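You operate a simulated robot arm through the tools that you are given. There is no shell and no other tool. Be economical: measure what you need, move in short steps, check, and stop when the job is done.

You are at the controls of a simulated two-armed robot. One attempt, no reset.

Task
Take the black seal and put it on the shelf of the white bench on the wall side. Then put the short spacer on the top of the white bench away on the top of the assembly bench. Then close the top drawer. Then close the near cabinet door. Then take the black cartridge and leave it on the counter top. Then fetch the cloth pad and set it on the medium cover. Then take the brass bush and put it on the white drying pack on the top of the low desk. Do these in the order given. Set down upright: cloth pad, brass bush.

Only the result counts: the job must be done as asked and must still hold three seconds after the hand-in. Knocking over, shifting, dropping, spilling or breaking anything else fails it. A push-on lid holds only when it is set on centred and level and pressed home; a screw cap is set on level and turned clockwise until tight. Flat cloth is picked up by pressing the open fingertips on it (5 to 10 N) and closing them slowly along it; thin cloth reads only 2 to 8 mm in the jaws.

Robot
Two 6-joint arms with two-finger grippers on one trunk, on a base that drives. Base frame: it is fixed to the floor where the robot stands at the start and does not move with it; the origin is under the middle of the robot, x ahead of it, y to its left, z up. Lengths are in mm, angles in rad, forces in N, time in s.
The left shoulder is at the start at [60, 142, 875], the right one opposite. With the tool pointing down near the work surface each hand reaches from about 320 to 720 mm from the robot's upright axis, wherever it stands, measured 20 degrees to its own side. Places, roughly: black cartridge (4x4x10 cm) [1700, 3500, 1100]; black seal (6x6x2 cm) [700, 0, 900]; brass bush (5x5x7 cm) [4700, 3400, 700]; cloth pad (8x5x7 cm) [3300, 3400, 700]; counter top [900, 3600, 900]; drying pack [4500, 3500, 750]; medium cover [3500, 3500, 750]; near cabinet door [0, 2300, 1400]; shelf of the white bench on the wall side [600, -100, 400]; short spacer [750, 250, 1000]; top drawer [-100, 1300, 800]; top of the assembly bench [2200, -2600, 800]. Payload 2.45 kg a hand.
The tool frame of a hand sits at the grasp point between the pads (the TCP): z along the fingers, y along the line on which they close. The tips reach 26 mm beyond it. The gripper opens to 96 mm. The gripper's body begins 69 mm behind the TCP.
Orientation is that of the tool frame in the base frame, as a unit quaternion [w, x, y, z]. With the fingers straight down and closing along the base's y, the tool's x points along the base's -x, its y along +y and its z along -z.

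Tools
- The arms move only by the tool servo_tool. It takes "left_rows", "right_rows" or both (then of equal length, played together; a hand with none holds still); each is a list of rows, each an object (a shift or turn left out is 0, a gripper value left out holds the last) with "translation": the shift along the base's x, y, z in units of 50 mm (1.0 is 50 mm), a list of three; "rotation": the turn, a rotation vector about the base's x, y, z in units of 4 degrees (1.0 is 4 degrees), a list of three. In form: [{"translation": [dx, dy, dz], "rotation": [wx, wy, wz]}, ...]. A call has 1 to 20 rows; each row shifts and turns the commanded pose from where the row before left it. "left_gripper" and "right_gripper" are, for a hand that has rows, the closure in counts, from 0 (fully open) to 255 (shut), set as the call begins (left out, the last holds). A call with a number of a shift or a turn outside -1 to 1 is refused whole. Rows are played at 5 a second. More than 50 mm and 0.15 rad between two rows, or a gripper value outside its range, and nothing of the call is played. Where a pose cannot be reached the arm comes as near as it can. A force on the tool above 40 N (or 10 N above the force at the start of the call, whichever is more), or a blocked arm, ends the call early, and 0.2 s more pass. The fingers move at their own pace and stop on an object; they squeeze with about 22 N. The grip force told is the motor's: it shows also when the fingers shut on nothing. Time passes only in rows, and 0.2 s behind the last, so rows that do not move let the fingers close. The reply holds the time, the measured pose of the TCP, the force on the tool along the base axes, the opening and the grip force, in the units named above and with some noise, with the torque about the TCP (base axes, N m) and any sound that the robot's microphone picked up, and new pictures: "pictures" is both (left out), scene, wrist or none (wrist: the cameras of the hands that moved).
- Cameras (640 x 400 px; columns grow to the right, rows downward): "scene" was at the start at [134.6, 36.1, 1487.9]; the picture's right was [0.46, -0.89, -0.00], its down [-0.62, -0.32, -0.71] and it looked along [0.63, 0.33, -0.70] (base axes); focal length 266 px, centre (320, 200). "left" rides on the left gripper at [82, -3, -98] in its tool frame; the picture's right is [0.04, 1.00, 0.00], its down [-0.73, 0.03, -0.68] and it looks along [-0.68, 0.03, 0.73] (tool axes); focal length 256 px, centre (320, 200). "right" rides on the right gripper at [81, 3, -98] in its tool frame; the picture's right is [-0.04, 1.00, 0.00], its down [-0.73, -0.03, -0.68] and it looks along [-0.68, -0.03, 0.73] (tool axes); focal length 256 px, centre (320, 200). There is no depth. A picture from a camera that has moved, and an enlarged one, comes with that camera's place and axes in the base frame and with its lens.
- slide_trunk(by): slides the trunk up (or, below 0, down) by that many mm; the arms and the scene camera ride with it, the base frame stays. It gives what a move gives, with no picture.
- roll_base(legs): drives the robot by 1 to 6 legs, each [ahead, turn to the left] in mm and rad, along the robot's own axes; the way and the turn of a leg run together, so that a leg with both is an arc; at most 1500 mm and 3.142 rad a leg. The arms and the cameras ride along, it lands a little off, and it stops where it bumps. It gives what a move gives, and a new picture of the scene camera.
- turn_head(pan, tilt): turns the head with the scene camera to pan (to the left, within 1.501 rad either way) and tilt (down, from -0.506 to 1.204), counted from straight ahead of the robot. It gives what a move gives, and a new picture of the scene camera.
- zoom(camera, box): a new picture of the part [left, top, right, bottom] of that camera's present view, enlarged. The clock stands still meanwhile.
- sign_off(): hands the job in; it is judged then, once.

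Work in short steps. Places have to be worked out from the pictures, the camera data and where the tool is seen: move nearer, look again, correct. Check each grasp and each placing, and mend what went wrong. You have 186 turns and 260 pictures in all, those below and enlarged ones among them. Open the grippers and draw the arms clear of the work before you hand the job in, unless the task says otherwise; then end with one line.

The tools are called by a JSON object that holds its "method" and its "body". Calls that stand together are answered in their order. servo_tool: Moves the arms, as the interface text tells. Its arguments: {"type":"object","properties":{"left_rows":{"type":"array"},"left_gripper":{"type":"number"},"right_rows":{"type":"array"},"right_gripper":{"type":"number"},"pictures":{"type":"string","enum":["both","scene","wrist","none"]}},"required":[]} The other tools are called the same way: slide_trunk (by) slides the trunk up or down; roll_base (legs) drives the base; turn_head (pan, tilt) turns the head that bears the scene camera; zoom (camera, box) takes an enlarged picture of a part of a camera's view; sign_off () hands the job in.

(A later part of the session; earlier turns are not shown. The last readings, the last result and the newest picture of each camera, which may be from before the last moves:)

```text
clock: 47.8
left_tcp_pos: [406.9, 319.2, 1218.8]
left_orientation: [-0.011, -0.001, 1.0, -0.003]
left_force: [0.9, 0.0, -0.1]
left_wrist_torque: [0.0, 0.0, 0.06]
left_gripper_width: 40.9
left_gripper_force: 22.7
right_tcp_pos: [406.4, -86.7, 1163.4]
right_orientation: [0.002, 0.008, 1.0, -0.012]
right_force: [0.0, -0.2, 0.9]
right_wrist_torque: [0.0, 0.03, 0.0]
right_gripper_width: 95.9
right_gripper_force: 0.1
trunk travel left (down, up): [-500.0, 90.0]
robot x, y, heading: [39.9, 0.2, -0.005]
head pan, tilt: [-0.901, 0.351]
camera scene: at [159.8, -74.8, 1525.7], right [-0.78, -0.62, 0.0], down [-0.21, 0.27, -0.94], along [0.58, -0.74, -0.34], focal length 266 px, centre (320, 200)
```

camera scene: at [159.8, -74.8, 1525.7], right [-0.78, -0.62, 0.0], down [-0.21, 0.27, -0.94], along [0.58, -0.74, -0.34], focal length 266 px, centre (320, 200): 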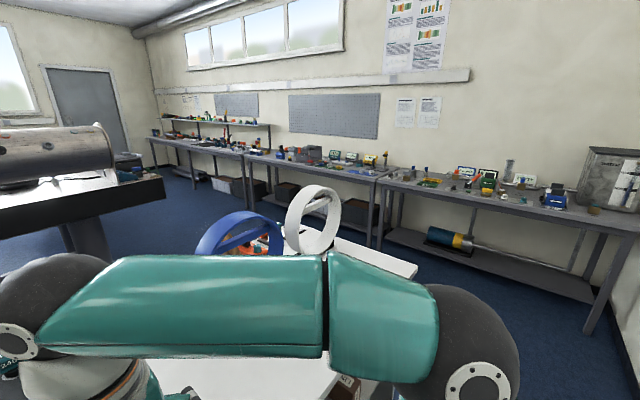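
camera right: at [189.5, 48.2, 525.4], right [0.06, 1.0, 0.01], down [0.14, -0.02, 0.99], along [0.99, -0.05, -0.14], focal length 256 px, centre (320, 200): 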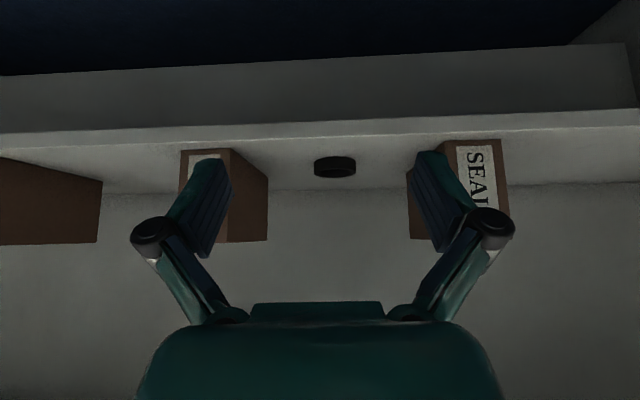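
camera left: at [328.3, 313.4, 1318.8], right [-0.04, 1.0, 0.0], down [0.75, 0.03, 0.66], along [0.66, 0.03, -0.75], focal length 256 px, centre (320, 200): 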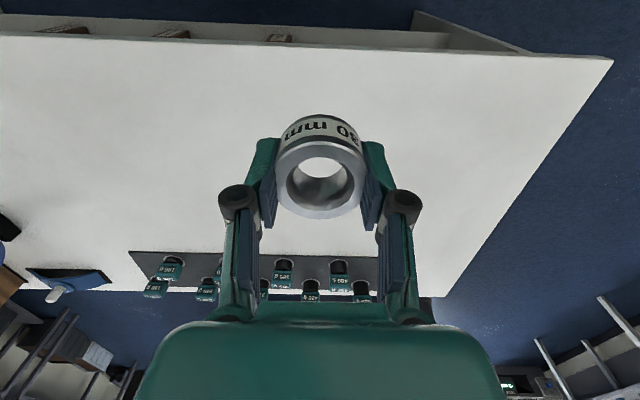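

The middle bench on the right wall, about x 1210–3400 with its front near y≈-2340, matches the assembly bench. I drive around the end of the white bench.

{"method": "roll_base", "body": {"legs": [[0, -1.571], [1500, 0], [200, 0], [0, 1.571]]}}

```text
clock: 51.7
left_tcp_pos: [428.0, -299.8, 1219.1]
left_orientation: [-0.009, 0.629, 0.777, 0.007]
left_force: [-0.4, 0.4, -0.6]
left_wrist_torque: [0.0, -0.05, 0.01]
left_gripper_width: 41.0
left_gripper_force: 21.9
right_tcp_pos: [33.0, -381.8, 1163.2]
right_orientation: [-0.005, 0.637, 0.771, -0.011]
right_force: [-0.8, 0.1, -0.6]
right_wrist_torque: [-0.01, -0.04, 0.04]
right_gripper_width: 95.7
right_gripper_force: 0.1
trunk travel left (down, up): [-500.0, 90.0]
robot x, y, heading: [83.9, 2.0, -1.386]
head pan, tilt: [-0.901, 0.351]
stopped in leg 1: the robot was blocked; the commanded pose is now the measured one
camera scene: at [32.7, -126.4, 1525.4], right [-0.76, 0.65, 0.0], down [0.23, 0.26, -0.94], along [-0.61, -0.71, -0.35], focal length 266 px, centre (320, 200)
```

scene: 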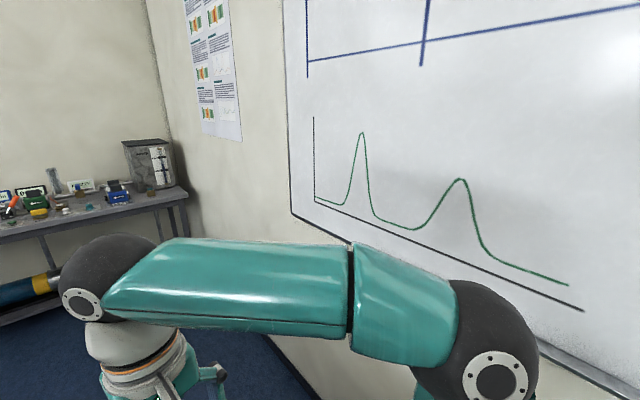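

The right elbow is against the whiteboard. I straighten the right arm ahead of the robot to narrow the elbow, then finish the turn.

{"method": "servo_tool", "body": {"right_rows": [{"translation": [0.14, -0.75, 0]}, {"translation": [0.14, -0.75, 0]}, {"translation": [0.14, -0.75, 0]}, {"translation": [0.14, -0.75, 0]}, {"translation": [0.14, -0.75, 0]}, {}], "pictures": "scene"}}

```text
clock: 53.1
left_tcp_pos: [430.0, -297.6, 1218.8]
left_orientation: [-0.008, 0.63, 0.777, 0.005]
left_force: [-0.3, 0.7, -0.7]
left_wrist_torque: [-0.07, -0.01, -0.01]
left_gripper_width: 41.0
left_gripper_force: 21.6
right_tcp_pos: [70.3, -567.2, 1163.2]
right_orientation: [-0.007, 0.636, 0.772, -0.011]
right_force: [-0.2, 0.3, 1.0]
right_wrist_torque: [-0.01, -0.02, -0.03]
right_gripper_width: 95.8
right_gripper_force: 0.0
trunk travel left (down, up): [-500.0, 90.0]
robot x, y, heading: [84.8, 5.6, -1.389]
head pan, tilt: [-0.901, 0.351]
camera scene: at [35.4, -123.7, 1525.9], right [-0.76, 0.65, 0.0], down [0.22, 0.26, -0.94], along [-0.61, -0.71, -0.34], focal length 266 px, centre (320, 200)
```

scene: 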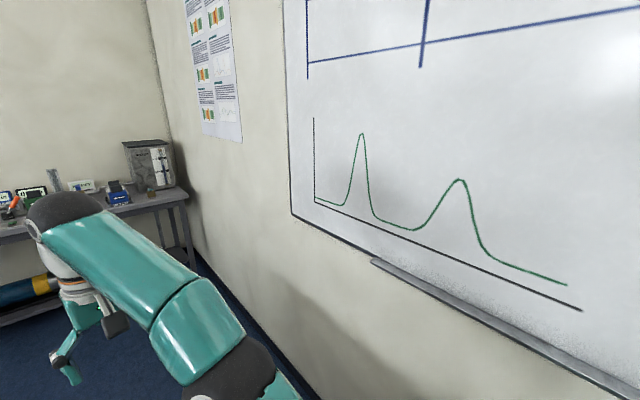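

The elbow is free now. I finish the turn and drive along the aisle.

{"method": "roll_base", "body": {"legs": [[0, -0.182], [1500, 0], [100, 0], [0, 1.571]]}}

```text
clock: 65.1
left_tcp_pos: [541.3, -1516.5, 1218.6]
left_orientation: [-0.012, 0.223, 0.975, 0.0]
left_force: [-0.1, 0.7, -1.2]
left_wrist_torque: [-0.07, 0.0, -0.01]
left_gripper_width: 40.9
left_gripper_force: 22.0
right_tcp_pos: [529.9, -1966.6, 1162.3]
right_orientation: [0.001, 0.232, 0.973, -0.014]
right_force: [0.9, 0.1, -0.7]
right_wrist_torque: [-0.01, 0.0, -0.02]
right_gripper_width: 96.1
right_gripper_force: 0.1
trunk travel left (down, up): [-500.0, 90.0]
robot x, y, heading: [66.7, -1642.0, -0.437]
head pan, tilt: [-0.901, 0.351]
stopped in leg 4: the robot was blocked; the commanded pose is now the measured one
camera scene: at [145.4, -1757.9, 1525.8], right [-0.97, -0.23, 0.0], down [-0.08, 0.33, -0.94], along [0.21, -0.91, -0.34], focal length 266 px, centre (320, 200)
```

scene: 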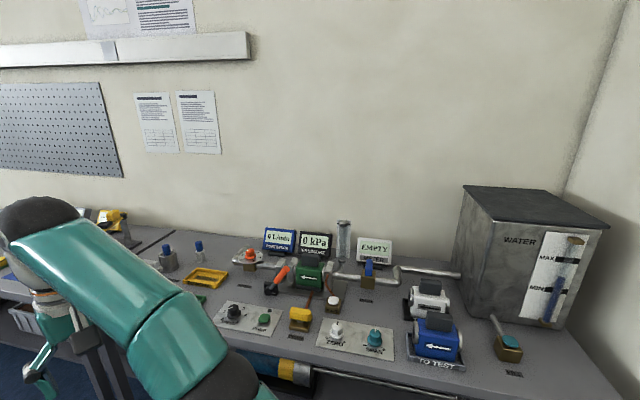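

The turn is blocked at heading -0.44, so I look to the left and down for the cause.

{"method": "turn_head", "body": {"pan": 1.5, "tilt": 0.6}}

```text
clock: 67.3
left_tcp_pos: [538.7, -1518.1, 1220.5]
left_orientation: [-0.01, 0.224, 0.975, 0.001]
left_force: [0.7, -0.4, 0.6]
left_wrist_torque: [0.0, 0.0, -0.01]
left_gripper_width: 40.8
left_gripper_force: 22.2
right_tcp_pos: [530.1, -1968.3, 1163.0]
right_orientation: [0.0, 0.232, 0.973, -0.012]
right_force: [-1.3, -0.2, -0.8]
right_wrist_torque: [0.0, 0.03, 0.01]
right_gripper_width: 96.0
right_gripper_force: 0.0
trunk travel left (down, up): [-500.0, 90.0]
robot x, y, heading: [66.3, -1639.4, -0.442]
head pan, tilt: [1.499, 0.6]
camera scene: at [165.1, -1592.5, 1502.9], right [0.87, -0.49, 0.0], down [-0.28, -0.49, -0.83], along [0.4, 0.72, -0.56], focal length 266 px, centre (320, 200)
```

scene: 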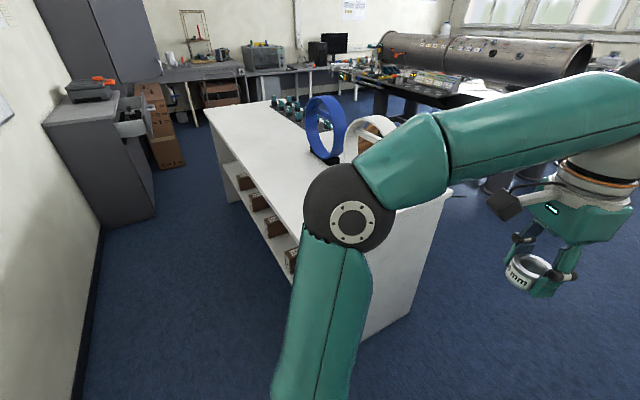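

I see no contact on the left, so I look ahead at both hands.

{"method": "turn_head", "body": {"pan": 0.0, "tilt": 0.6}}

```text
clock: 68.9
left_tcp_pos: [539.6, -1516.7, 1218.0]
left_orientation: [-0.01, 0.223, 0.975, 0.001]
left_force: [0.5, -0.8, -0.3]
left_wrist_torque: [0.02, 0.0, 0.04]
left_gripper_width: 41.0
left_gripper_force: 22.2
right_tcp_pos: [529.9, -1969.6, 1164.2]
right_orientation: [0.001, 0.233, 0.973, -0.012]
right_force: [-0.7, -0.4, -0.3]
right_wrist_torque: [0.02, -0.01, -0.03]
right_gripper_width: 95.9
right_gripper_force: 0.0
trunk travel left (down, up): [-500.0, 90.0]
robot x, y, heading: [63.6, -1642.7, -0.435]
head pan, tilt: [0.0, 0.6]
camera scene: at [202.0, -1707.1, 1502.9], right [-0.42, -0.91, 0.0], down [-0.51, 0.24, -0.82], along [0.75, -0.35, -0.57], focal length 266 px, centre (320, 200)
```

scene: 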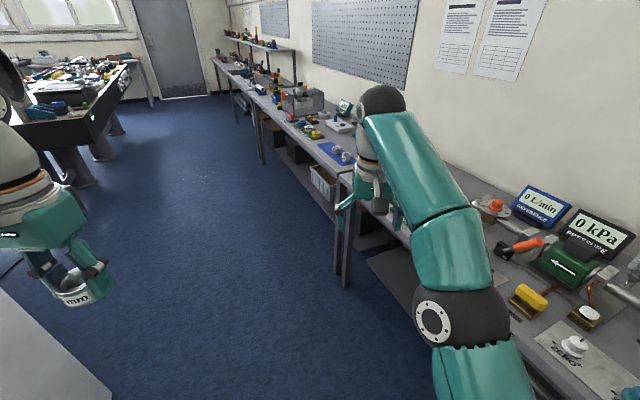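

I see no obvious contact ahead either. I try rolling forward a little into the open floor and then turning.

{"method": "roll_base", "body": {"legs": [[250, 0], [0, 0.437]]}}

```text
clock: 72.2
left_tcp_pos: [667.2, -1434.8, 1220.3]
left_orientation: [-0.011, 0.005, 1.0, -0.002]
left_force: [-0.8, -0.7, -1.0]
left_wrist_torque: [-0.01, 0.01, -0.04]
left_gripper_width: 40.7
left_gripper_force: 22.5
right_tcp_pos: [845.6, -1847.4, 1160.9]
right_orientation: [0.007, 0.016, 1.0, -0.012]
right_force: [0.2, 0.1, 0.3]
right_wrist_torque: [-0.01, -0.02, 0.01]
right_gripper_width: 95.9
right_gripper_force: 0.1
trunk travel left (down, up): [-500.0, 90.0]
robot x, y, heading: [289.3, -1767.1, -0.007]
head pan, tilt: [0.0, 0.6]
camera scene: at [441.5, -1769.2, 1502.9], right [-0.01, -1.0, 0.0], down [-0.57, 0.0, -0.82], along [0.82, 0.0, -0.57], focal length 266 px, centre (320, 200)
```

scene: 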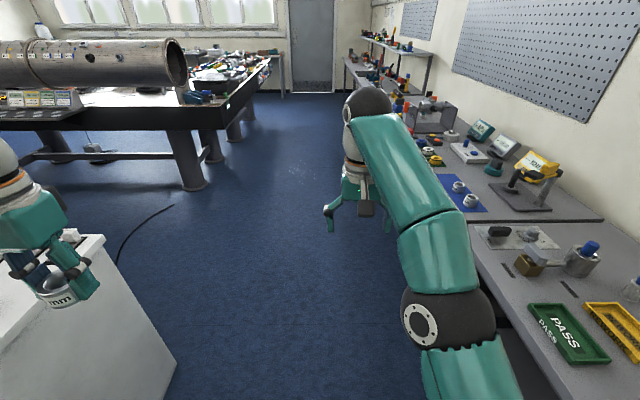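

That worked. I drive along the assembly bench and turn to face it.

{"method": "roll_base", "body": {"legs": [[1500, 0], [0, -1.565]]}}

```text
clock: 81.5
left_tcp_pos: [2283.2, -1635.8, 1221.7]
left_orientation: [-0.01, 0.225, 0.974, 0.001]
left_force: [-0.4, -0.4, -0.9]
left_wrist_torque: [0.07, 0.03, 0.02]
left_gripper_width: 41.0
left_gripper_force: 21.3
right_tcp_pos: [2269.4, -2084.9, 1161.6]
right_orientation: [0.003, 0.233, 0.972, -0.012]
right_force: [-0.3, 0.0, -0.7]
right_wrist_torque: [0.04, -0.02, 0.03]
right_gripper_width: 96.0
right_gripper_force: 0.0
trunk travel left (down, up): [-500.0, 90.0]
robot x, y, heading: [1805.9, -1764.2, -0.443]
head pan, tilt: [0.0, 0.6]
stopped in leg 2: the robot was blocked; the commanded pose is now the measured one
camera scene: at [1942.8, -1826.9, 1502.8], right [-0.43, -0.9, 0.0], down [-0.51, 0.24, -0.82], along [0.75, -0.35, -0.57], focal length 266 px, centre (320, 200)
```

scene: 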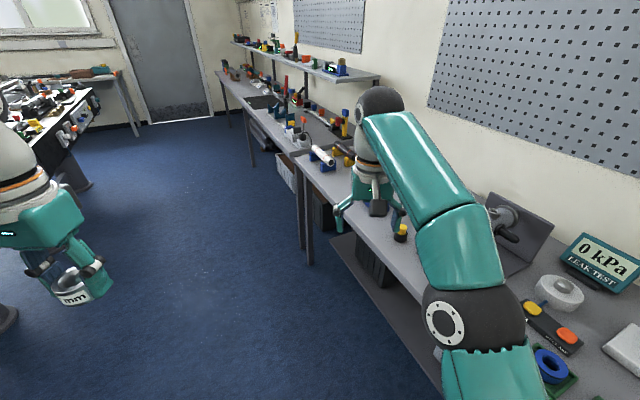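

It stopped again near heading -0.44 with nothing visibly near. I try the turn again on its own.

{"method": "roll_base", "body": {"legs": [[0, -0.6]]}}

```text
clock: 83.7
left_tcp_pos: [2272.4, -1927.6, 1220.2]
left_orientation: [-0.01, 0.502, 0.865, 0.004]
left_force: [0.0, 0.6, -1.4]
left_wrist_torque: [0.01, 0.01, 0.0]
left_gripper_width: 40.8
left_gripper_force: 22.4
right_tcp_pos: [2008.1, -2289.3, 1161.8]
right_orientation: [-0.001, 0.509, 0.861, -0.013]
right_force: [0.7, 0.6, 0.1]
right_wrist_torque: [0.02, 0.02, -0.01]
right_gripper_width: 96.0
right_gripper_force: 0.1
trunk travel left (down, up): [-500.0, 90.0]
robot x, y, heading: [1828.8, -1751.1, -1.039]
head pan, tilt: [0.0, 0.6]
camera scene: at [1906.1, -1879.8, 1502.8], right [-0.86, -0.51, 0.0], down [-0.29, 0.49, -0.82], along [0.42, -0.71, -0.57], focal length 266 px, centre (320, 200)
```

scene: 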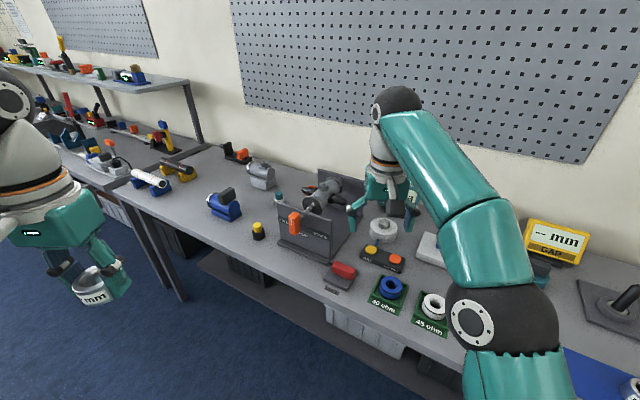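

Smaller turns work. There is free bench top around x≈2680, so I drive further along and face the bench.

{"method": "roll_base", "body": {"legs": [[0, 0.55], [0, 0.489], [680, 0], [0, -0.55], [0, -0.55], [0, -0.471]]}}

```text
clock: 86.5
left_tcp_pos: [2290.3, -1622.7, 1221.3]
left_orientation: [-0.012, 0.197, 0.98, 0.0]
left_force: [0.1, 0.8, -0.8]
left_wrist_torque: [-0.08, 0.0, 0.02]
left_gripper_width: 41.0
left_gripper_force: 21.9
right_tcp_pos: [2300.8, -2071.8, 1164.1]
right_orientation: [0.004, 0.208, 0.978, -0.014]
right_force: [0.2, -0.3, -0.8]
right_wrist_torque: [-0.05, 0.06, 0.01]
right_gripper_width: 95.9
right_gripper_force: 0.0
trunk travel left (down, up): [-500.0, 90.0]
robot x, y, heading: [1818.8, -1777.6, -0.386]
head pan, tilt: [0.0, 0.6]
stopped in leg 2: the robot was blocked; the commanded pose is now the measured one
camera scene: at [1960.4, -1831.4, 1502.8], right [-0.37, -0.93, 0.0], down [-0.53, 0.21, -0.82], along [0.76, -0.31, -0.57], focal length 266 px, centre (320, 200)
```

scene: 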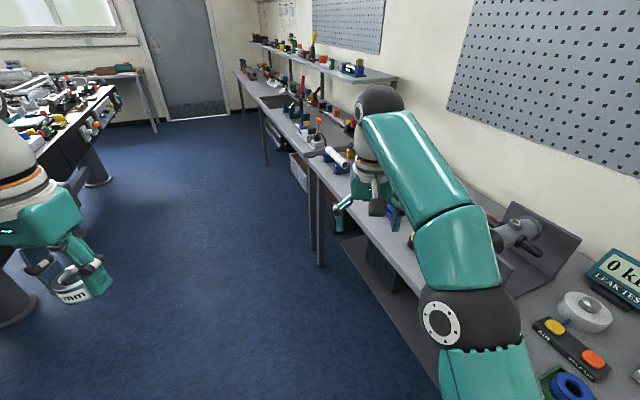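

I continue the remaining turn and the run ahead.

{"method": "roll_base", "body": {"legs": [[0, 0.386], [680, 0], [0, -0.6]]}}

```text
clock: 93.4
left_tcp_pos: [2991.7, -1718.0, 1222.3]
left_orientation: [-0.01, 0.296, 0.955, 0.002]
left_force: [0.3, -0.1, -0.9]
left_wrist_torque: [0.01, -0.03, -0.02]
left_gripper_width: 41.1
left_gripper_force: 22.0
right_tcp_pos: [2911.8, -2161.2, 1163.2]
right_orientation: [0.003, 0.306, 0.952, -0.013]
right_force: [-0.2, -0.1, -0.4]
right_wrist_torque: [0.01, 0.0, 0.0]
right_gripper_width: 95.9
right_gripper_force: 0.0
trunk travel left (down, up): [-500.0, 90.0]
robot x, y, heading: [2512.6, -1751.7, -0.581]
head pan, tilt: [0.0, 0.6]
camera scene: at [2641.8, -1833.7, 1502.8], right [-0.55, -0.83, 0.0], down [-0.47, 0.31, -0.82], along [0.69, -0.46, -0.57], focal length 266 px, centre (320, 200)
```

scene: 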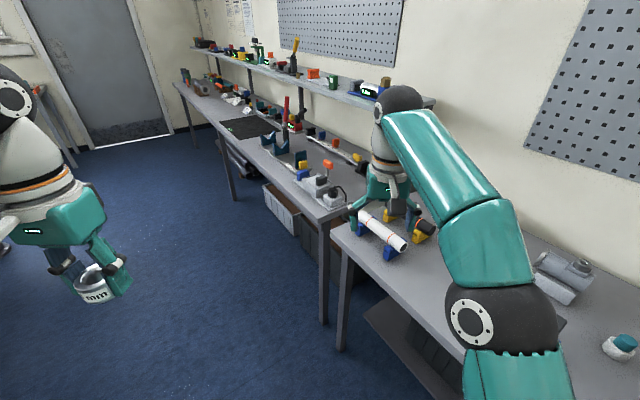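

The near left part of the assembly bench, around x≈2850–2950 and y≈-2420, looks free. I finish turning to face it.

{"method": "roll_base", "body": {"legs": [[0, -0.5], [0, -0.49]]}}

{"method": "turn_head", "body": {"pan": 0.3, "tilt": 0.75}}

```text
clock: 97.3
left_tcp_pos: [2797.5, -2134.0, 1223.8]
left_orientation: [-0.007, 0.716, 0.698, 0.008]
left_force: [-1.1, -0.8, -0.3]
left_wrist_torque: [0.02, -0.1, -0.01]
left_gripper_width: 40.9
left_gripper_force: 22.0
right_tcp_pos: [2383.1, -2306.2, 1163.7]
right_orientation: [-0.002, 0.723, 0.691, -0.012]
right_force: [-1.0, 0.5, -0.9]
right_wrist_torque: [0.03, -0.09, -0.01]
right_gripper_width: 95.8
right_gripper_force: 0.1
trunk travel left (down, up): [-500.0, 90.0]
robot x, y, heading: [2554.9, -1750.2, -1.564]
head pan, tilt: [0.0, 0.6]
stopped in leg 2: the robot was blocked; the commanded pose is now the measured one
camera scene: at [2555.5, -1901.6, 1502.8], right [-1.0, -0.01, 0.0], down [0.0, 0.57, -0.82], along [0.01, -0.82, -0.57], focal length 266 px, centre (320, 200)
```

scene: 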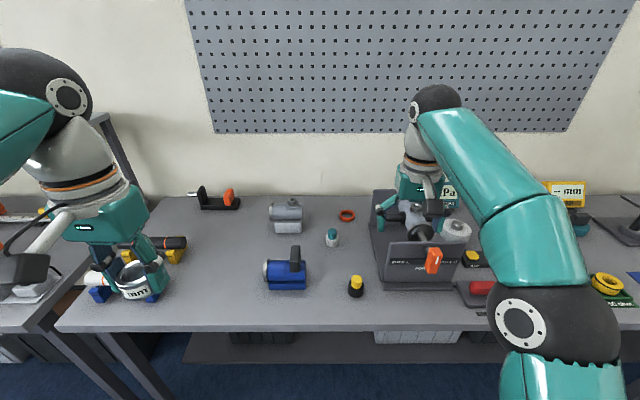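

```text
clock: 98.1
left_tcp_pos: [2802.0, -2134.1, 1223.1]
left_orientation: [-0.008, 0.715, 0.699, 0.005]
left_force: [0.5, -0.2, -1.3]
left_wrist_torque: [-0.02, -0.04, 0.01]
left_gripper_width: 41.0
left_gripper_force: 22.2
right_tcp_pos: [2386.8, -2306.0, 1165.5]
right_orientation: [-0.003, 0.723, 0.691, -0.013]
right_force: [0.3, 0.0, 0.0]
right_wrist_torque: [0.0, 0.02, -0.01]
right_gripper_width: 96.1
right_gripper_force: 0.1
trunk travel left (down, up): [-500.0, 90.0]
robot x, y, heading: [2558.9, -1754.3, -1.564]
head pan, tilt: [0.3, 0.75]
camera scene: at [2584.2, -1891.9, 1490.1], right [-0.95, -0.3, 0.0], down [-0.2, 0.65, -0.73], along [0.22, -0.7, -0.68], focal length 266 px, centre (320, 200)
```

scene: 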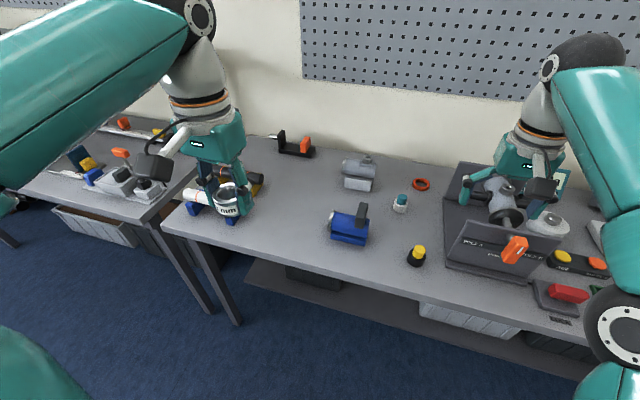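

I'm facing the bench. I check the free spot between the torch and the blue valve with the left wrist camera to get the bench height.

{"method": "zoom", "body": {"camera": "left", "box": [0, 0, 640, 400]}}

```text
1.00 times, centred on (320, 200) of left (not enlarged: the box is as wide or as high as the picture)
camera zoom: at [2800.7, -2054.8, 1324.8], right [1.0, 0.02, 0.0], down [0.01, -0.75, 0.66], along [0.01, -0.66, -0.75], focal length 256 px, centre (320, 200)
```

zoom: 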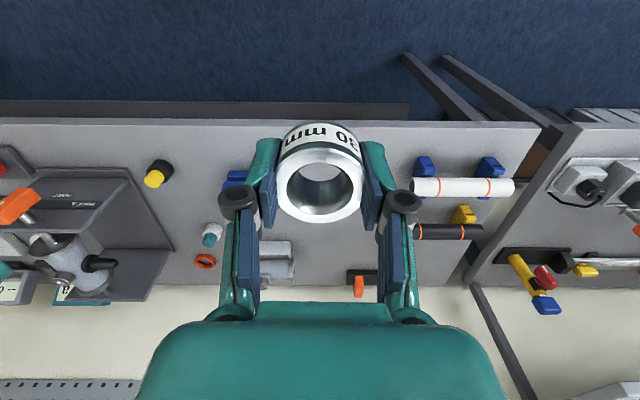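

The bench top is roughly z≈865 and the spot near (2830,-2365) looks clear. I move the spacer above it.

{"method": "servo_tool", "body": {"left_rows": [{"translation": [0.07, -0.578, -0.6]}, {"translation": [0.07, -0.578, -0.6]}, {"translation": [0.07, -0.578, -0.6]}, {"translation": [0.07, -0.578, -0.6]}, {"translation": [0.07, -0.578, -0.6]}, {"translation": [0.07, -0.578, -0.6]}, {"translation": [0.07, -0.578, -0.6]}, {"translation": [0.07, -0.578, -0.6]}, {}]}}

```text
clock: 100.1
left_tcp_pos: [2830.6, -2365.0, 984.3]
left_orientation: [-0.008, 0.716, 0.698, 0.006]
left_force: [-0.5, 0.1, -1.4]
left_wrist_torque: [-0.01, 0.02, -0.01]
left_gripper_width: 40.9
left_gripper_force: 21.8
right_tcp_pos: [2388.2, -2305.5, 1166.1]
right_orientation: [-0.004, 0.722, 0.692, -0.012]
right_force: [-1.1, 0.2, 0.1]
right_wrist_torque: [-0.02, -0.02, -0.01]
right_gripper_width: 95.9
right_gripper_force: 0.1
trunk travel left (down, up): [-500.0, 90.0]
robot x, y, heading: [2559.0, -1749.9, -1.565]
head pan, tilt: [0.3, 0.75]
camera scene: at [2584.8, -1891.1, 1490.2], right [-0.95, -0.3, 0.0], down [-0.21, 0.65, -0.73], along [0.22, -0.7, -0.68], focal length 266 px, centre (320, 200)
camera left: at [2829.1, -2286.5, 1085.1], right [1.0, 0.02, 0.0], down [0.01, -0.75, 0.66], along [0.01, -0.66, -0.75], focal length 256 px, centre (320, 200)
```

scene: 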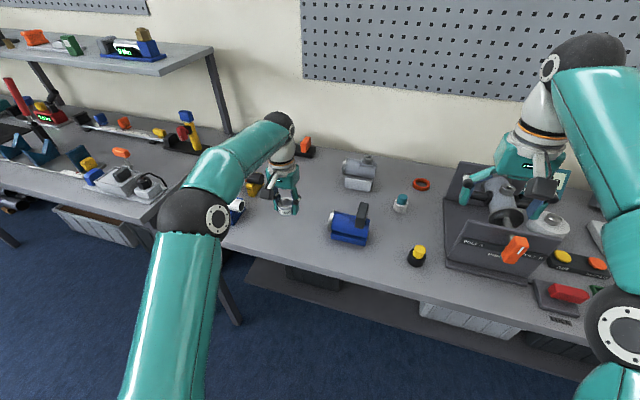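
left: 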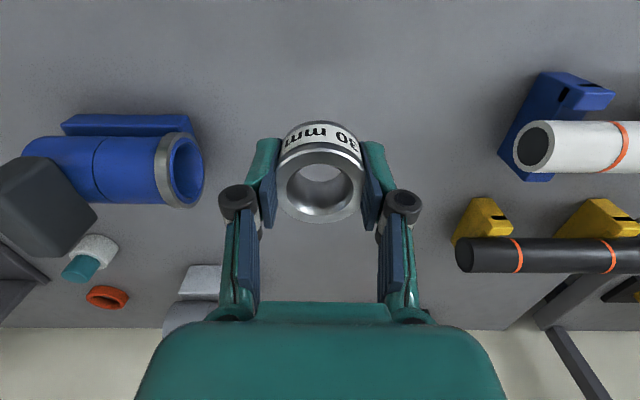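

The spot is clear and the bench comes out near z≈850. I lower in steps until contact.

{"method": "servo_tool", "body": {"left_rows": [{"translation": [0.1, 0, -0.6]}, {"translation": [0.1, 0, -0.6]}, {"translation": [0, 0, -0.4]}, {"translation": [0, 0, -0.15]}, {"translation": [0, 0, -0.1]}, {"translation": [0, 0, -0.1]}, {"translation": [0, 0, -0.1]}, {"translation": [0, 0, -0.1]}, {"translation": [0, 0, -0.1]}], "pictures": "wrist"}}

```text
clock: 102.1
left_tcp_pos: [2840.0, -2363.7, 875.4]
left_orientation: [-0.005, 0.715, 0.699, 0.004]
left_force: [0.4, 0.9, 22.5]
left_wrist_torque: [-0.09, -0.08, 0.02]
left_gripper_width: 41.2
left_gripper_force: 22.0
right_tcp_pos: [2386.4, -2303.4, 1167.3]
right_orientation: [-0.003, 0.722, 0.692, -0.014]
right_force: [-0.4, -0.7, -0.5]
right_wrist_torque: [-0.01, 0.0, -0.02]
right_gripper_width: 95.9
right_gripper_force: 0.0
trunk travel left (down, up): [-500.0, 90.0]
robot x, y, heading: [2558.2, -1751.4, -1.567]
head pan, tilt: [0.3, 0.75]
camera left: at [2838.9, -2284.8, 975.9], right [1.0, 0.02, 0.0], down [0.01, -0.74, 0.67], along [0.01, -0.67, -0.74], focal length 256 px, centre (320, 200)
```

left: 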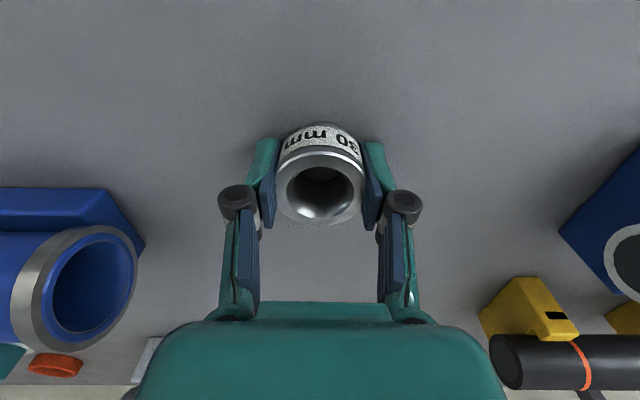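

Contact at 22 N, and the spacer is on the bench. I ease up slightly, open partway, and lift.

{"method": "servo_tool", "body": {"left_rows": [{"translation": [0, 0, 0.04]}, {}], "pictures": "none"}}

{"method": "servo_tool", "body": {"left_rows": [{}, {}, {}, {"translation": [0, 0, 0.5]}, {"translation": [0, 0, 0.9]}, {"translation": [0, 0, 0.9]}, {"translation": [0, 0.3, 0.9]}, {"translation": [0, 0.6, 0.7]}, {"translation": [0, 0.8, 0.6]}, {"translation": [0, 0.8, 0.6]}, {"translation": [0, 0.8, 0.6]}, {"translation": [0, 0.8, 0.6]}, {}], "left_gripper": 85}}

```text
clock: 102.7
left_tcp_pos: [2840.7, -2363.3, 874.5]
left_orientation: [-0.005, 0.716, 0.698, 0.004]
left_force: [3.3, -5.3, 24.2]
left_wrist_torque: [-0.49, -0.28, 0.05]
left_gripper_width: 41.0
left_gripper_force: 21.7
right_tcp_pos: [2386.2, -2304.6, 1165.6]
right_orientation: [-0.002, 0.722, 0.691, -0.014]
right_force: [0.7, 0.9, -0.3]
right_wrist_torque: [-0.01, 0.01, -0.03]
right_gripper_width: 95.9
right_gripper_force: 0.0
trunk travel left (down, up): [-500.0, 90.0]
robot x, y, heading: [2559.0, -1749.2, -1.565]
head pan, tilt: [0.3, 0.75]
```

```text
clock: 105.5
left_tcp_pos: [2839.4, -2159.2, 1187.0]
left_orientation: [-0.009, 0.716, 0.698, 0.007]
left_force: [-0.9, 0.8, -0.8]
left_wrist_torque: [0.02, -0.02, 0.02]
left_gripper_width: 63.9
left_gripper_force: 0.1
right_tcp_pos: [2386.1, -2306.6, 1163.9]
right_orientation: [-0.004, 0.723, 0.691, -0.011]
right_force: [0.3, -0.6, 0.2]
right_wrist_torque: [0.01, 0.02, 0.01]
right_gripper_width: 95.9
right_gripper_force: 0.0
trunk travel left (down, up): [-500.0, 90.0]
robot x, y, heading: [2564.7, -1751.9, -1.561]
head pan, tilt: [0.3, 0.75]
camera scene: at [2584.9, -1893.1, 1489.8], right [-0.95, -0.3, 0.0], down [-0.21, 0.65, -0.73], along [0.22, -0.7, -0.68], focal length 266 px, centre (320, 200)
camera left: at [2838.7, -2081.3, 1288.7], right [1.0, 0.02, 0.0], down [0.01, -0.75, 0.66], along [0.01, -0.66, -0.75], focal length 256 px, centre (320, 200)
```

scene: 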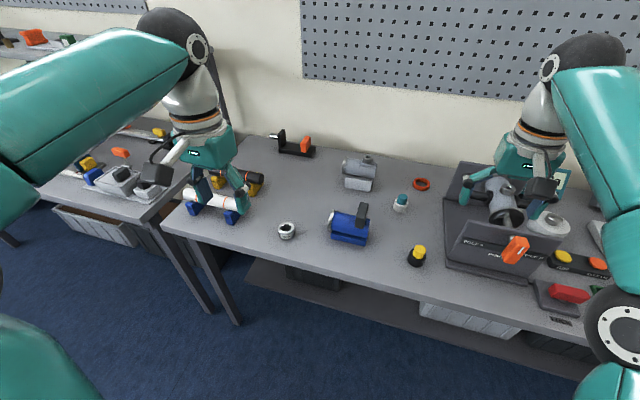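
left: 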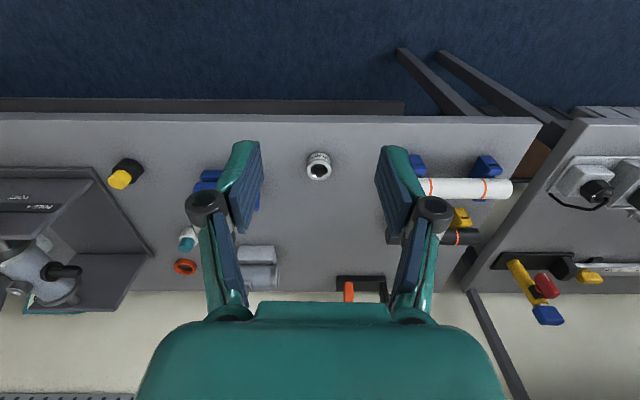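

The spacer stands on the assembly bench. I retract the right hand, then head toward the open floor between the white and dark benches, checking the floor before driving north.

{"method": "servo_tool", "body": {"right_rows": [{"translation": [0, 0.9, 0]}, {"translation": [0, 0.9, 0]}, {"translation": [0, 0.9, 0.2]}, {"translation": [0, 0.9, 0.2]}, {}], "pictures": "none"}}

{"method": "roll_base", "body": {"legs": [[0, -0.5], [0, -0.5], [0, -0.57], [800, 0]]}}

{"method": "turn_head", "body": {"pan": -1.4, "tilt": 0.3}}

```text
clock: 106.7
left_tcp_pos: [2841.2, -2160.5, 1187.1]
left_orientation: [-0.008, 0.715, 0.699, 0.006]
left_force: [-0.7, 0.2, 0.1]
left_wrist_torque: [0.02, 0.0, 0.07]
left_gripper_width: 64.0
left_gripper_force: 0.1
right_tcp_pos: [2387.8, -2127.0, 1183.9]
right_orientation: [-0.005, 0.722, 0.692, -0.012]
right_force: [-0.3, -0.9, -0.1]
right_wrist_torque: [0.04, 0.02, -0.02]
right_gripper_width: 95.9
right_gripper_force: 0.0
trunk travel left (down, up): [-500.0, 90.0]
robot x, y, heading: [2562.2, -1751.2, -1.566]
head pan, tilt: [0.3, 0.75]
```

```text
clock: 111.7
left_tcp_pos: [2182.9, -2082.8, 1189.6]
left_orientation: [-0.001, 0.999, 0.051, 0.009]
left_force: [-0.3, 0.4, -0.4]
left_wrist_torque: [-0.09, -0.05, -0.02]
left_gripper_width: 64.1
left_gripper_force: 0.1
right_tcp_pos: [2158.9, -1630.5, 1183.9]
right_orientation: [-0.01, 0.999, 0.041, -0.006]
right_force: [0.2, 1.0, 0.6]
right_wrist_torque: [-0.06, -0.01, 0.0]
right_gripper_width: 96.1
right_gripper_force: 0.0
trunk travel left (down, up): [-500.0, 90.0]
robot x, y, heading: [2564.1, -1804.3, -3.04]
head pan, tilt: [0.3, 0.75]
stopped in leg 3: the robot was blocked; the commanded pose is now the measured one
camera scene: at [2425.2, -1837.6, 1490.0], right [-0.39, 0.92, 0.0], down [0.63, 0.27, -0.73], along [-0.67, -0.29, -0.68], focal length 266 px, centre (320, 200)
```

scene: 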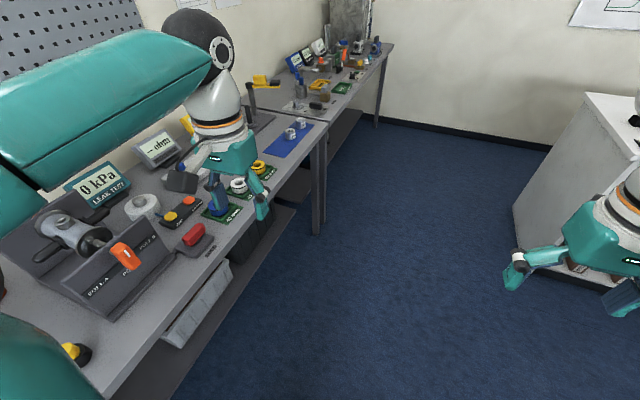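

```text
clock: 113.4
left_tcp_pos: [2185.8, -2085.6, 1188.8]
left_orientation: [-0.003, 0.999, 0.051, 0.008]
left_force: [-0.2, 0.6, 0.2]
left_wrist_torque: [0.01, 0.04, 0.02]
left_gripper_width: 64.1
left_gripper_force: 0.0
right_tcp_pos: [2159.5, -1632.1, 1185.9]
right_orientation: [-0.012, 0.999, 0.042, -0.007]
right_force: [-0.6, 0.7, 0.2]
right_wrist_torque: [0.0, 0.0, 0.0]
right_gripper_width: 95.9
right_gripper_force: 0.0
trunk travel left (down, up): [-500.0, 90.0]
robot x, y, heading: [2562.8, -1801.0, -3.04]
head pan, tilt: [-1.4, 0.3]
camera scene: at [2477.5, -1718.2, 1530.4], right [0.96, 0.27, 0.0], down [0.08, -0.28, -0.96], along [-0.26, 0.92, -0.3], focal length 266 px, centre (320, 200)
```

scene: 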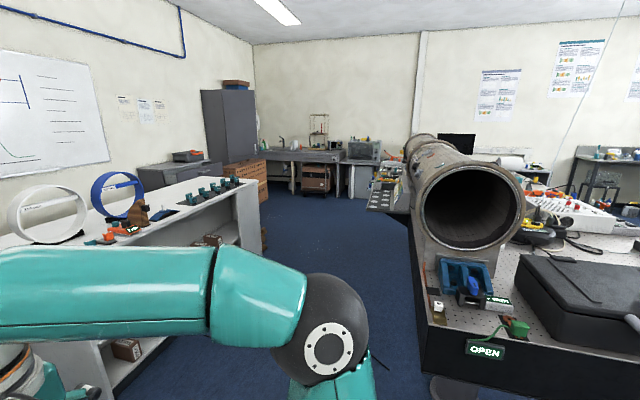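

The passage between the benches is about 1.4 m wide. I square up, drive to mid-passage, and turn north.

{"method": "roll_base", "body": {"legs": [[0, -0.1], [800, 0], [0, -0.5], [0, -0.5], [0, -0.57]]}}

{"method": "turn_head", "body": {"pan": 0, "tilt": 0.55}}

```text
clock: 122.8
left_tcp_pos: [1460.1, -1436.1, 1189.6]
left_orientation: [0.005, 0.759, -0.651, 0.008]
left_force: [0.3, 0.7, 0.0]
left_wrist_torque: [-0.01, 0.03, 0.02]
left_gripper_width: 64.0
left_gripper_force: 0.0
right_tcp_pos: [1909.3, -1388.5, 1185.9]
right_orientation: [-0.012, 0.753, -0.657, 0.002]
right_force: [1.3, -0.5, 0.5]
right_wrist_torque: [-0.02, 0.07, 0.0]
right_gripper_width: 96.3
right_gripper_force: 0.1
trunk travel left (down, up): [-500.0, 90.0]
robot x, y, heading: [1717.6, -1809.2, 1.7]
head pan, tilt: [-1.4, 0.3]
stopped in leg 5: the robot was blocked; the commanded pose is now the measured one
camera scene: at [1800.4, -1718.8, 1530.1], right [0.29, -0.96, 0.0], down [-0.28, -0.09, -0.95], along [0.91, 0.28, -0.3], focal length 266 px, centre (320, 200)
```

scene: 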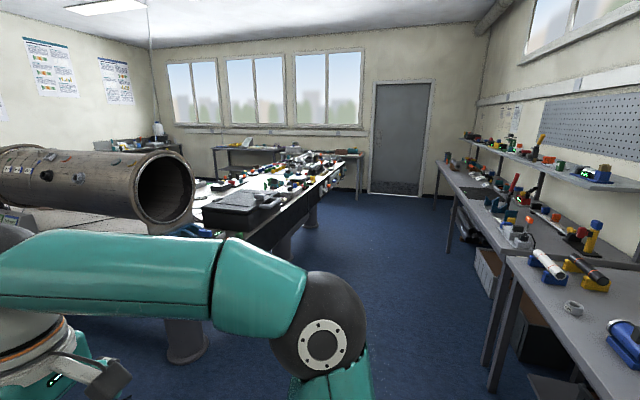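

```text
clock: 124.4
left_tcp_pos: [1457.0, -1436.5, 1190.1]
left_orientation: [0.005, 0.76, -0.65, 0.007]
left_force: [0.2, -0.4, 0.5]
left_wrist_torque: [-0.02, -0.02, 0.02]
left_gripper_width: 63.9
left_gripper_force: 0.0
right_tcp_pos: [1907.9, -1389.8, 1186.2]
right_orientation: [-0.013, 0.753, -0.657, 0.002]
right_force: [-0.5, -0.2, 0.2]
right_wrist_torque: [0.03, -0.01, -0.01]
right_gripper_width: 96.0
right_gripper_force: 0.1
trunk travel left (down, up): [-500.0, 90.0]
robot x, y, heading: [1713.2, -1808.7, 1.7]
head pan, tilt: [0.0, 0.55]
camera scene: at [1697.1, -1658.8, 1507.4], right [0.99, 0.13, 0.0], down [0.07, -0.52, -0.85], along [-0.11, 0.85, -0.52], focal length 266 px, centre (320, 200)
```

scene: 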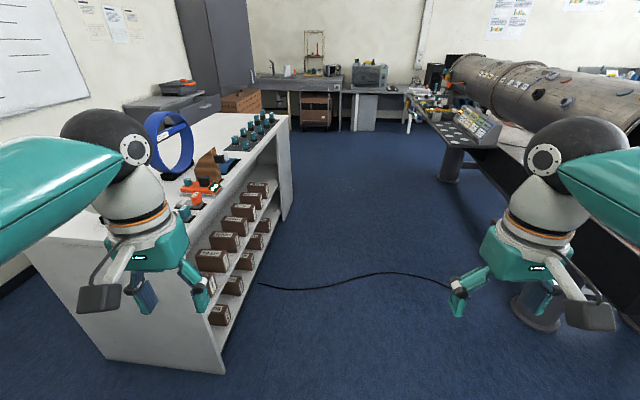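

A thin cable lies across the passage near y≈-260. I square up and advance to just before it for a closer look.

{"method": "roll_base", "body": {"legs": [[0, -0.13], [900, 0]]}}

{"method": "zoom", "body": {"camera": "scene", "box": [160, 200, 480, 400]}}

```text
clock: 129.8
left_tcp_pos: [1506.3, -512.7, 1189.6]
left_orientation: [0.005, 0.718, -0.696, 0.008]
left_force: [-0.7, -0.1, 0.4]
left_wrist_torque: [0.02, 0.01, 0.02]
left_gripper_width: 64.2
left_gripper_force: 0.0
right_tcp_pos: [1960.1, -521.5, 1186.1]
right_orientation: [-0.012, 0.711, -0.703, 0.003]
right_force: [-0.2, 0.0, -0.5]
right_wrist_torque: [0.01, 0.01, -0.01]
right_gripper_width: 96.3
right_gripper_force: 0.0
trunk travel left (down, up): [-500.0, 90.0]
robot x, y, heading: [1716.4, -914.0, 1.574]
head pan, tilt: [0.0, 0.55]
camera scene: at [1714.1, -762.3, 1507.4], right [1.0, 0.0, 0.0], down [0.0, -0.52, -0.85], along [0.0, 0.85, -0.52], focal length 266 px, centre (320, 200)
```

scene: 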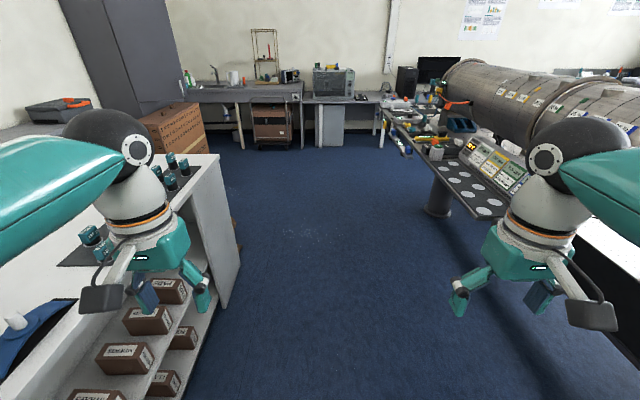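

```text
2.00 times, centred on (320, 300) of scene
camera zoom: at [1714.1, -762.3, 1507.4], right [1.0, 0.0, 0.0], down [0.0, -0.52, -0.85], along [0.0, 0.85, -0.52], focal length 531 px, centre (320, 0)
```

zoom: 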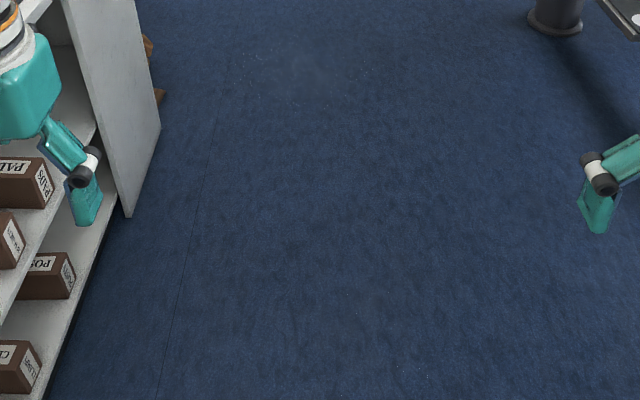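

The cable is flush with the carpet just ahead, so I continue slowly over it.

{"method": "roll_base", "body": {"legs": [[1100, 0]]}}

```text
clock: 135.5
left_tcp_pos: [1502.8, 589.6, 1190.1]
left_orientation: [0.004, 0.719, -0.695, 0.008]
left_force: [-0.1, 0.4, -0.6]
left_wrist_torque: [0.0, -0.01, -0.01]
left_gripper_width: 64.1
left_gripper_force: 0.1
right_tcp_pos: [1956.6, 582.4, 1185.6]
right_orientation: [-0.012, 0.713, -0.701, 0.003]
right_force: [-0.6, 0.0, -1.0]
right_wrist_torque: [-0.01, -0.03, -0.03]
right_gripper_width: 96.0
right_gripper_force: 0.0
trunk travel left (down, up): [-500.0, 90.0]
robot x, y, heading: [1710.5, 188.2, 1.572]
head pan, tilt: [0.0, 0.55]
camera scene: at [1712.0, 340.8, 1507.4], right [1.0, 0.0, 0.0], down [0.0, -0.52, -0.85], along [0.0, 0.85, -0.52], focal length 266 px, centre (320, 200)
```

scene: 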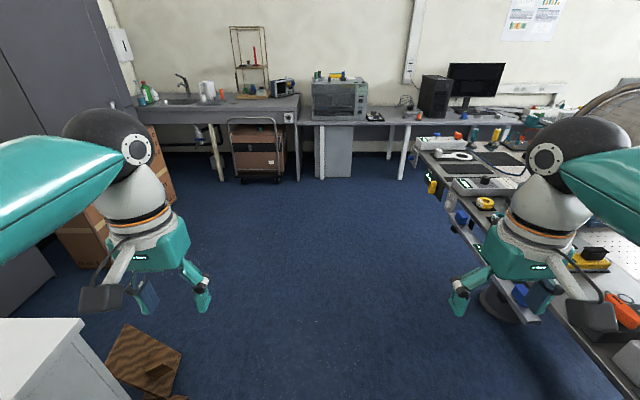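

I made it past the cable. There is something wooden on the floor past the end of the white bench, so I look left.

{"method": "turn_head", "body": {"pan": 0.9, "tilt": 0.45}}

```text
clock: 136.7
left_tcp_pos: [1503.2, 588.4, 1189.6]
left_orientation: [0.005, 0.719, -0.695, 0.008]
left_force: [-0.3, -1.2, -0.3]
left_wrist_torque: [0.02, 0.02, -0.02]
left_gripper_width: 64.2
left_gripper_force: 0.1
right_tcp_pos: [1956.4, 582.2, 1188.6]
right_orientation: [-0.013, 0.712, -0.702, 0.003]
right_force: [0.3, -0.3, -0.6]
right_wrist_torque: [-0.01, -0.02, -0.01]
right_gripper_width: 95.9
right_gripper_force: 0.0
trunk travel left (down, up): [-500.0, 90.0]
robot x, y, heading: [1711.5, 189.5, 1.574]
head pan, tilt: [0.901, 0.45]
camera scene: at [1640.1, 307.4, 1516.5], right [0.62, 0.79, 0.0], down [0.34, -0.27, -0.9], along [-0.71, 0.56, -0.44], focal length 266 px, centre (320, 200)
```

scene: 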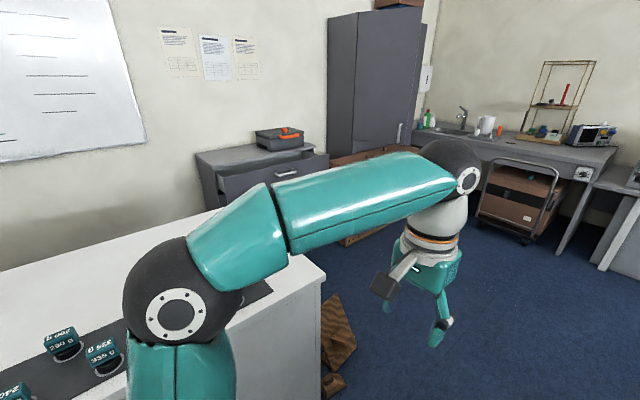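

I drive north past the bench end and turn to face the drawer cabinet.

{"method": "roll_base", "body": {"legs": [[1300, 0], [0, 0.5], [0, 0.5], [0, 0.57]]}}

{"method": "turn_head", "body": {"pan": 0, "tilt": 0.5}}

```text
clock: 147.9
left_tcp_pos: [1272.6, 1326.8, 1191.3]
left_orientation: [-0.003, 0.999, -0.037, 0.011]
left_force: [-0.5, -0.9, -0.3]
left_wrist_torque: [0.07, 0.0, 0.02]
left_gripper_width: 64.1
left_gripper_force: 0.0
right_tcp_pos: [1328.3, 1776.9, 1188.2]
right_orientation: [-0.012, 0.999, -0.046, -0.006]
right_force: [-0.1, -0.7, 0.0]
right_wrist_torque: [0.06, -0.03, -0.02]
right_gripper_width: 96.3
right_gripper_force: 0.0
trunk travel left (down, up): [-500.0, 90.0]
robot x, y, heading: [1702.1, 1541.2, 3.066]
head pan, tilt: [0.901, 0.45]
stopped in leg 4: the robot was blocked; the commanded pose is now the measured one
camera scene: at [1577.4, 1475.2, 1516.1], right [-0.74, 0.68, 0.0], down [0.3, 0.32, -0.9], along [-0.61, -0.66, -0.44], focal length 266 px, centre (320, 200)
```

scene: 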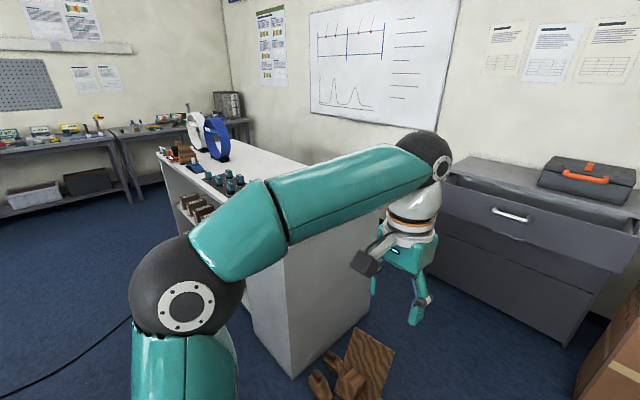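

```text
clock: 149.2
left_tcp_pos: [1273.5, 1329.3, 1192.1]
left_orientation: [-0.001, 0.999, -0.037, 0.009]
left_force: [0.3, -0.4, -0.1]
left_wrist_torque: [-0.02, 0.0, 0.02]
left_gripper_width: 64.2
left_gripper_force: 0.1
right_tcp_pos: [1329.0, 1779.2, 1188.2]
right_orientation: [-0.012, 0.999, -0.047, -0.007]
right_force: [0.3, -0.2, -0.1]
right_wrist_torque: [0.02, 0.01, 0.01]
right_gripper_width: 95.9
right_gripper_force: 0.0
trunk travel left (down, up): [-500.0, 90.0]
robot x, y, heading: [1699.7, 1539.7, 3.07]
head pan, tilt: [0.0, 0.499]
camera scene: at [1550.6, 1552.5, 1512.0], right [0.07, 1.0, 0.0], down [0.48, -0.04, -0.88], along [-0.88, 0.06, -0.48], focal length 266 px, centre (320, 200)
```

scene: 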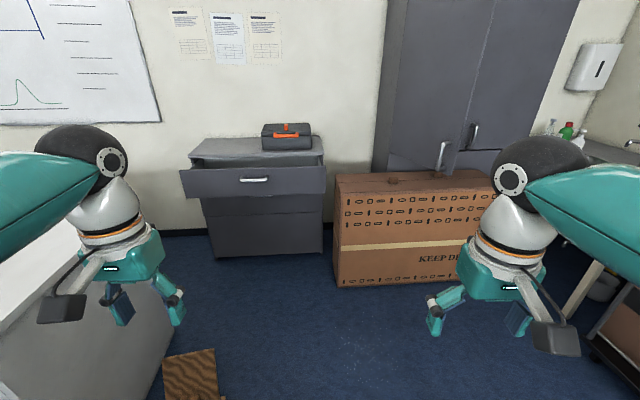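

The drawer handle is near (20,1250,835), and a big carton stands in front of the tall cabinet. I zoom in on both.

{"method": "zoom", "body": {"camera": "scene", "box": [360, 0, 600, 200]}}

{"method": "zoom", "body": {"camera": "scene", "box": [160, 110, 352, 230]}}

```text
2.00 times, centred on (480, 100) of scene
camera zoom: at [1550.6, 1552.5, 1512.0], right [0.07, 1.0, 0.0], down [0.48, -0.04, -0.88], along [-0.88, 0.06, -0.48], focal length 531 px, centre (0, 400)
```

zoom: 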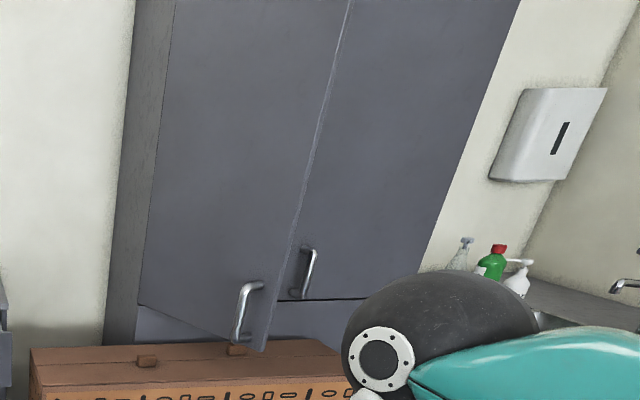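

```text
3.33 times, centred on (256, 170) of scene
camera zoom: at [1550.6, 1552.5, 1512.0], right [0.07, 1.0, 0.0], down [0.48, -0.04, -0.88], along [-0.88, 0.06, -0.48], focal length 886 px, centre (533, 300)
```

zoom: 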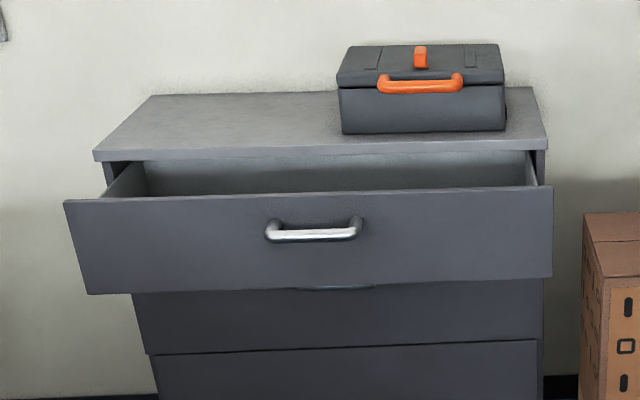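

The drawer panel spans z≈716–909. I'll push it at about y≈1450, off the handle and clear of the wooden piece, with the closed left hand tilted forward.

{"method": "servo_tool", "body": {"left_rows": [{"translation": [-0.2, 0.16, -0.465], "rotation": [0, 1, 0]}, {"translation": [-0.2, 0.16, -0.465], "rotation": [0, 1, 0]}, {"translation": [-0.2, 0.16, -0.465], "rotation": [0, 1, 0]}, {"translation": [-0.2, 0.16, -0.465], "rotation": [0, 1, 0]}, {"translation": [-0.2, 0.16, -0.465], "rotation": [0, 1, 0]}, {"translation": [-0.2, 0.16, -0.465], "rotation": [0, 1, 0]}, {"translation": [-0.2, 0.16, -0.465], "rotation": [0, 1, 0]}, {"translation": [-0.2, 0.16, -0.465], "rotation": [0, 1, 0]}, {"translation": [-0.2, 0.16, -0.465], "rotation": [0, 1, 0]}, {"translation": [-0.2, 0.16, -0.465], "rotation": [0, 1, 0]}, {"translation": [-0.2, 0.16, -0.465], "rotation": [0, 1, 0]}, {"translation": [-0.2, 0.16, -0.465], "rotation": [0, 1, 0]}, {"translation": [-0.2, 0.16, -0.465], "rotation": [0, 1, 0]}, {"translation": [-0.2, 0.16, -0.465], "rotation": [0, 1, 0]}, {"translation": [-0.2, 0.16, -0.465], "rotation": [0, 1, 0]}, {}], "left_gripper": 255, "pictures": "none"}}

{"method": "roll_base", "body": {"legs": [[0, 0.07], [880, 0]]}}

```text
clock: 152.6
left_tcp_pos: [1124.1, 1448.4, 843.1]
left_orientation: [0.018, 0.869, -0.031, -0.493]
left_force: [0.1, -0.3, 0.9]
left_wrist_torque: [0.01, 0.01, -0.03]
left_gripper_width: 0.0
left_gripper_force: 22.4
right_tcp_pos: [1329.2, 1779.2, 1189.3]
right_orientation: [-0.011, 0.999, -0.046, -0.006]
right_force: [0.0, 0.0, 0.0]
right_wrist_torque: [-0.01, 0.0, 0.04]
right_gripper_width: 96.3
right_gripper_force: 0.1
trunk travel left (down, up): [-500.0, 90.0]
robot x, y, heading: [1699.4, 1542.9, 3.068]
head pan, tilt: [0.0, 0.499]
```

```text
clock: 157.7
left_tcp_pos: [257.6, 1405.2, 843.2]
left_orientation: [0.035, 0.871, 0.0, -0.491]
left_force: [0.0, 0.8, 0.5]
left_wrist_torque: [0.0, -0.01, -0.02]
left_gripper_width: 0.0
left_gripper_force: 21.7
right_tcp_pos: [435.7, 1751.1, 1188.7]
right_orientation: [-0.011, 1.0, -0.008, -0.008]
right_force: [-0.2, -0.9, -0.5]
right_wrist_torque: [0.0, -0.02, 0.0]
right_gripper_width: 95.9
right_gripper_force: 0.1
trunk travel left (down, up): [-500.0, 90.0]
robot x, y, heading: [829.6, 1546.5, -3.133]
head pan, tilt: [0.0, 0.499]
camera scene: at [674.6, 1544.6, 1511.9], right [0.0, 1.0, 0.0], down [0.48, 0.0, -0.88], along [-0.88, 0.0, -0.48], focal length 266 px, centre (320, 200)
```

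scene: 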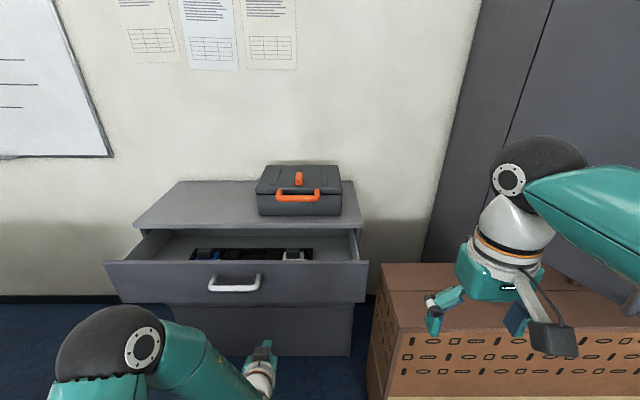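

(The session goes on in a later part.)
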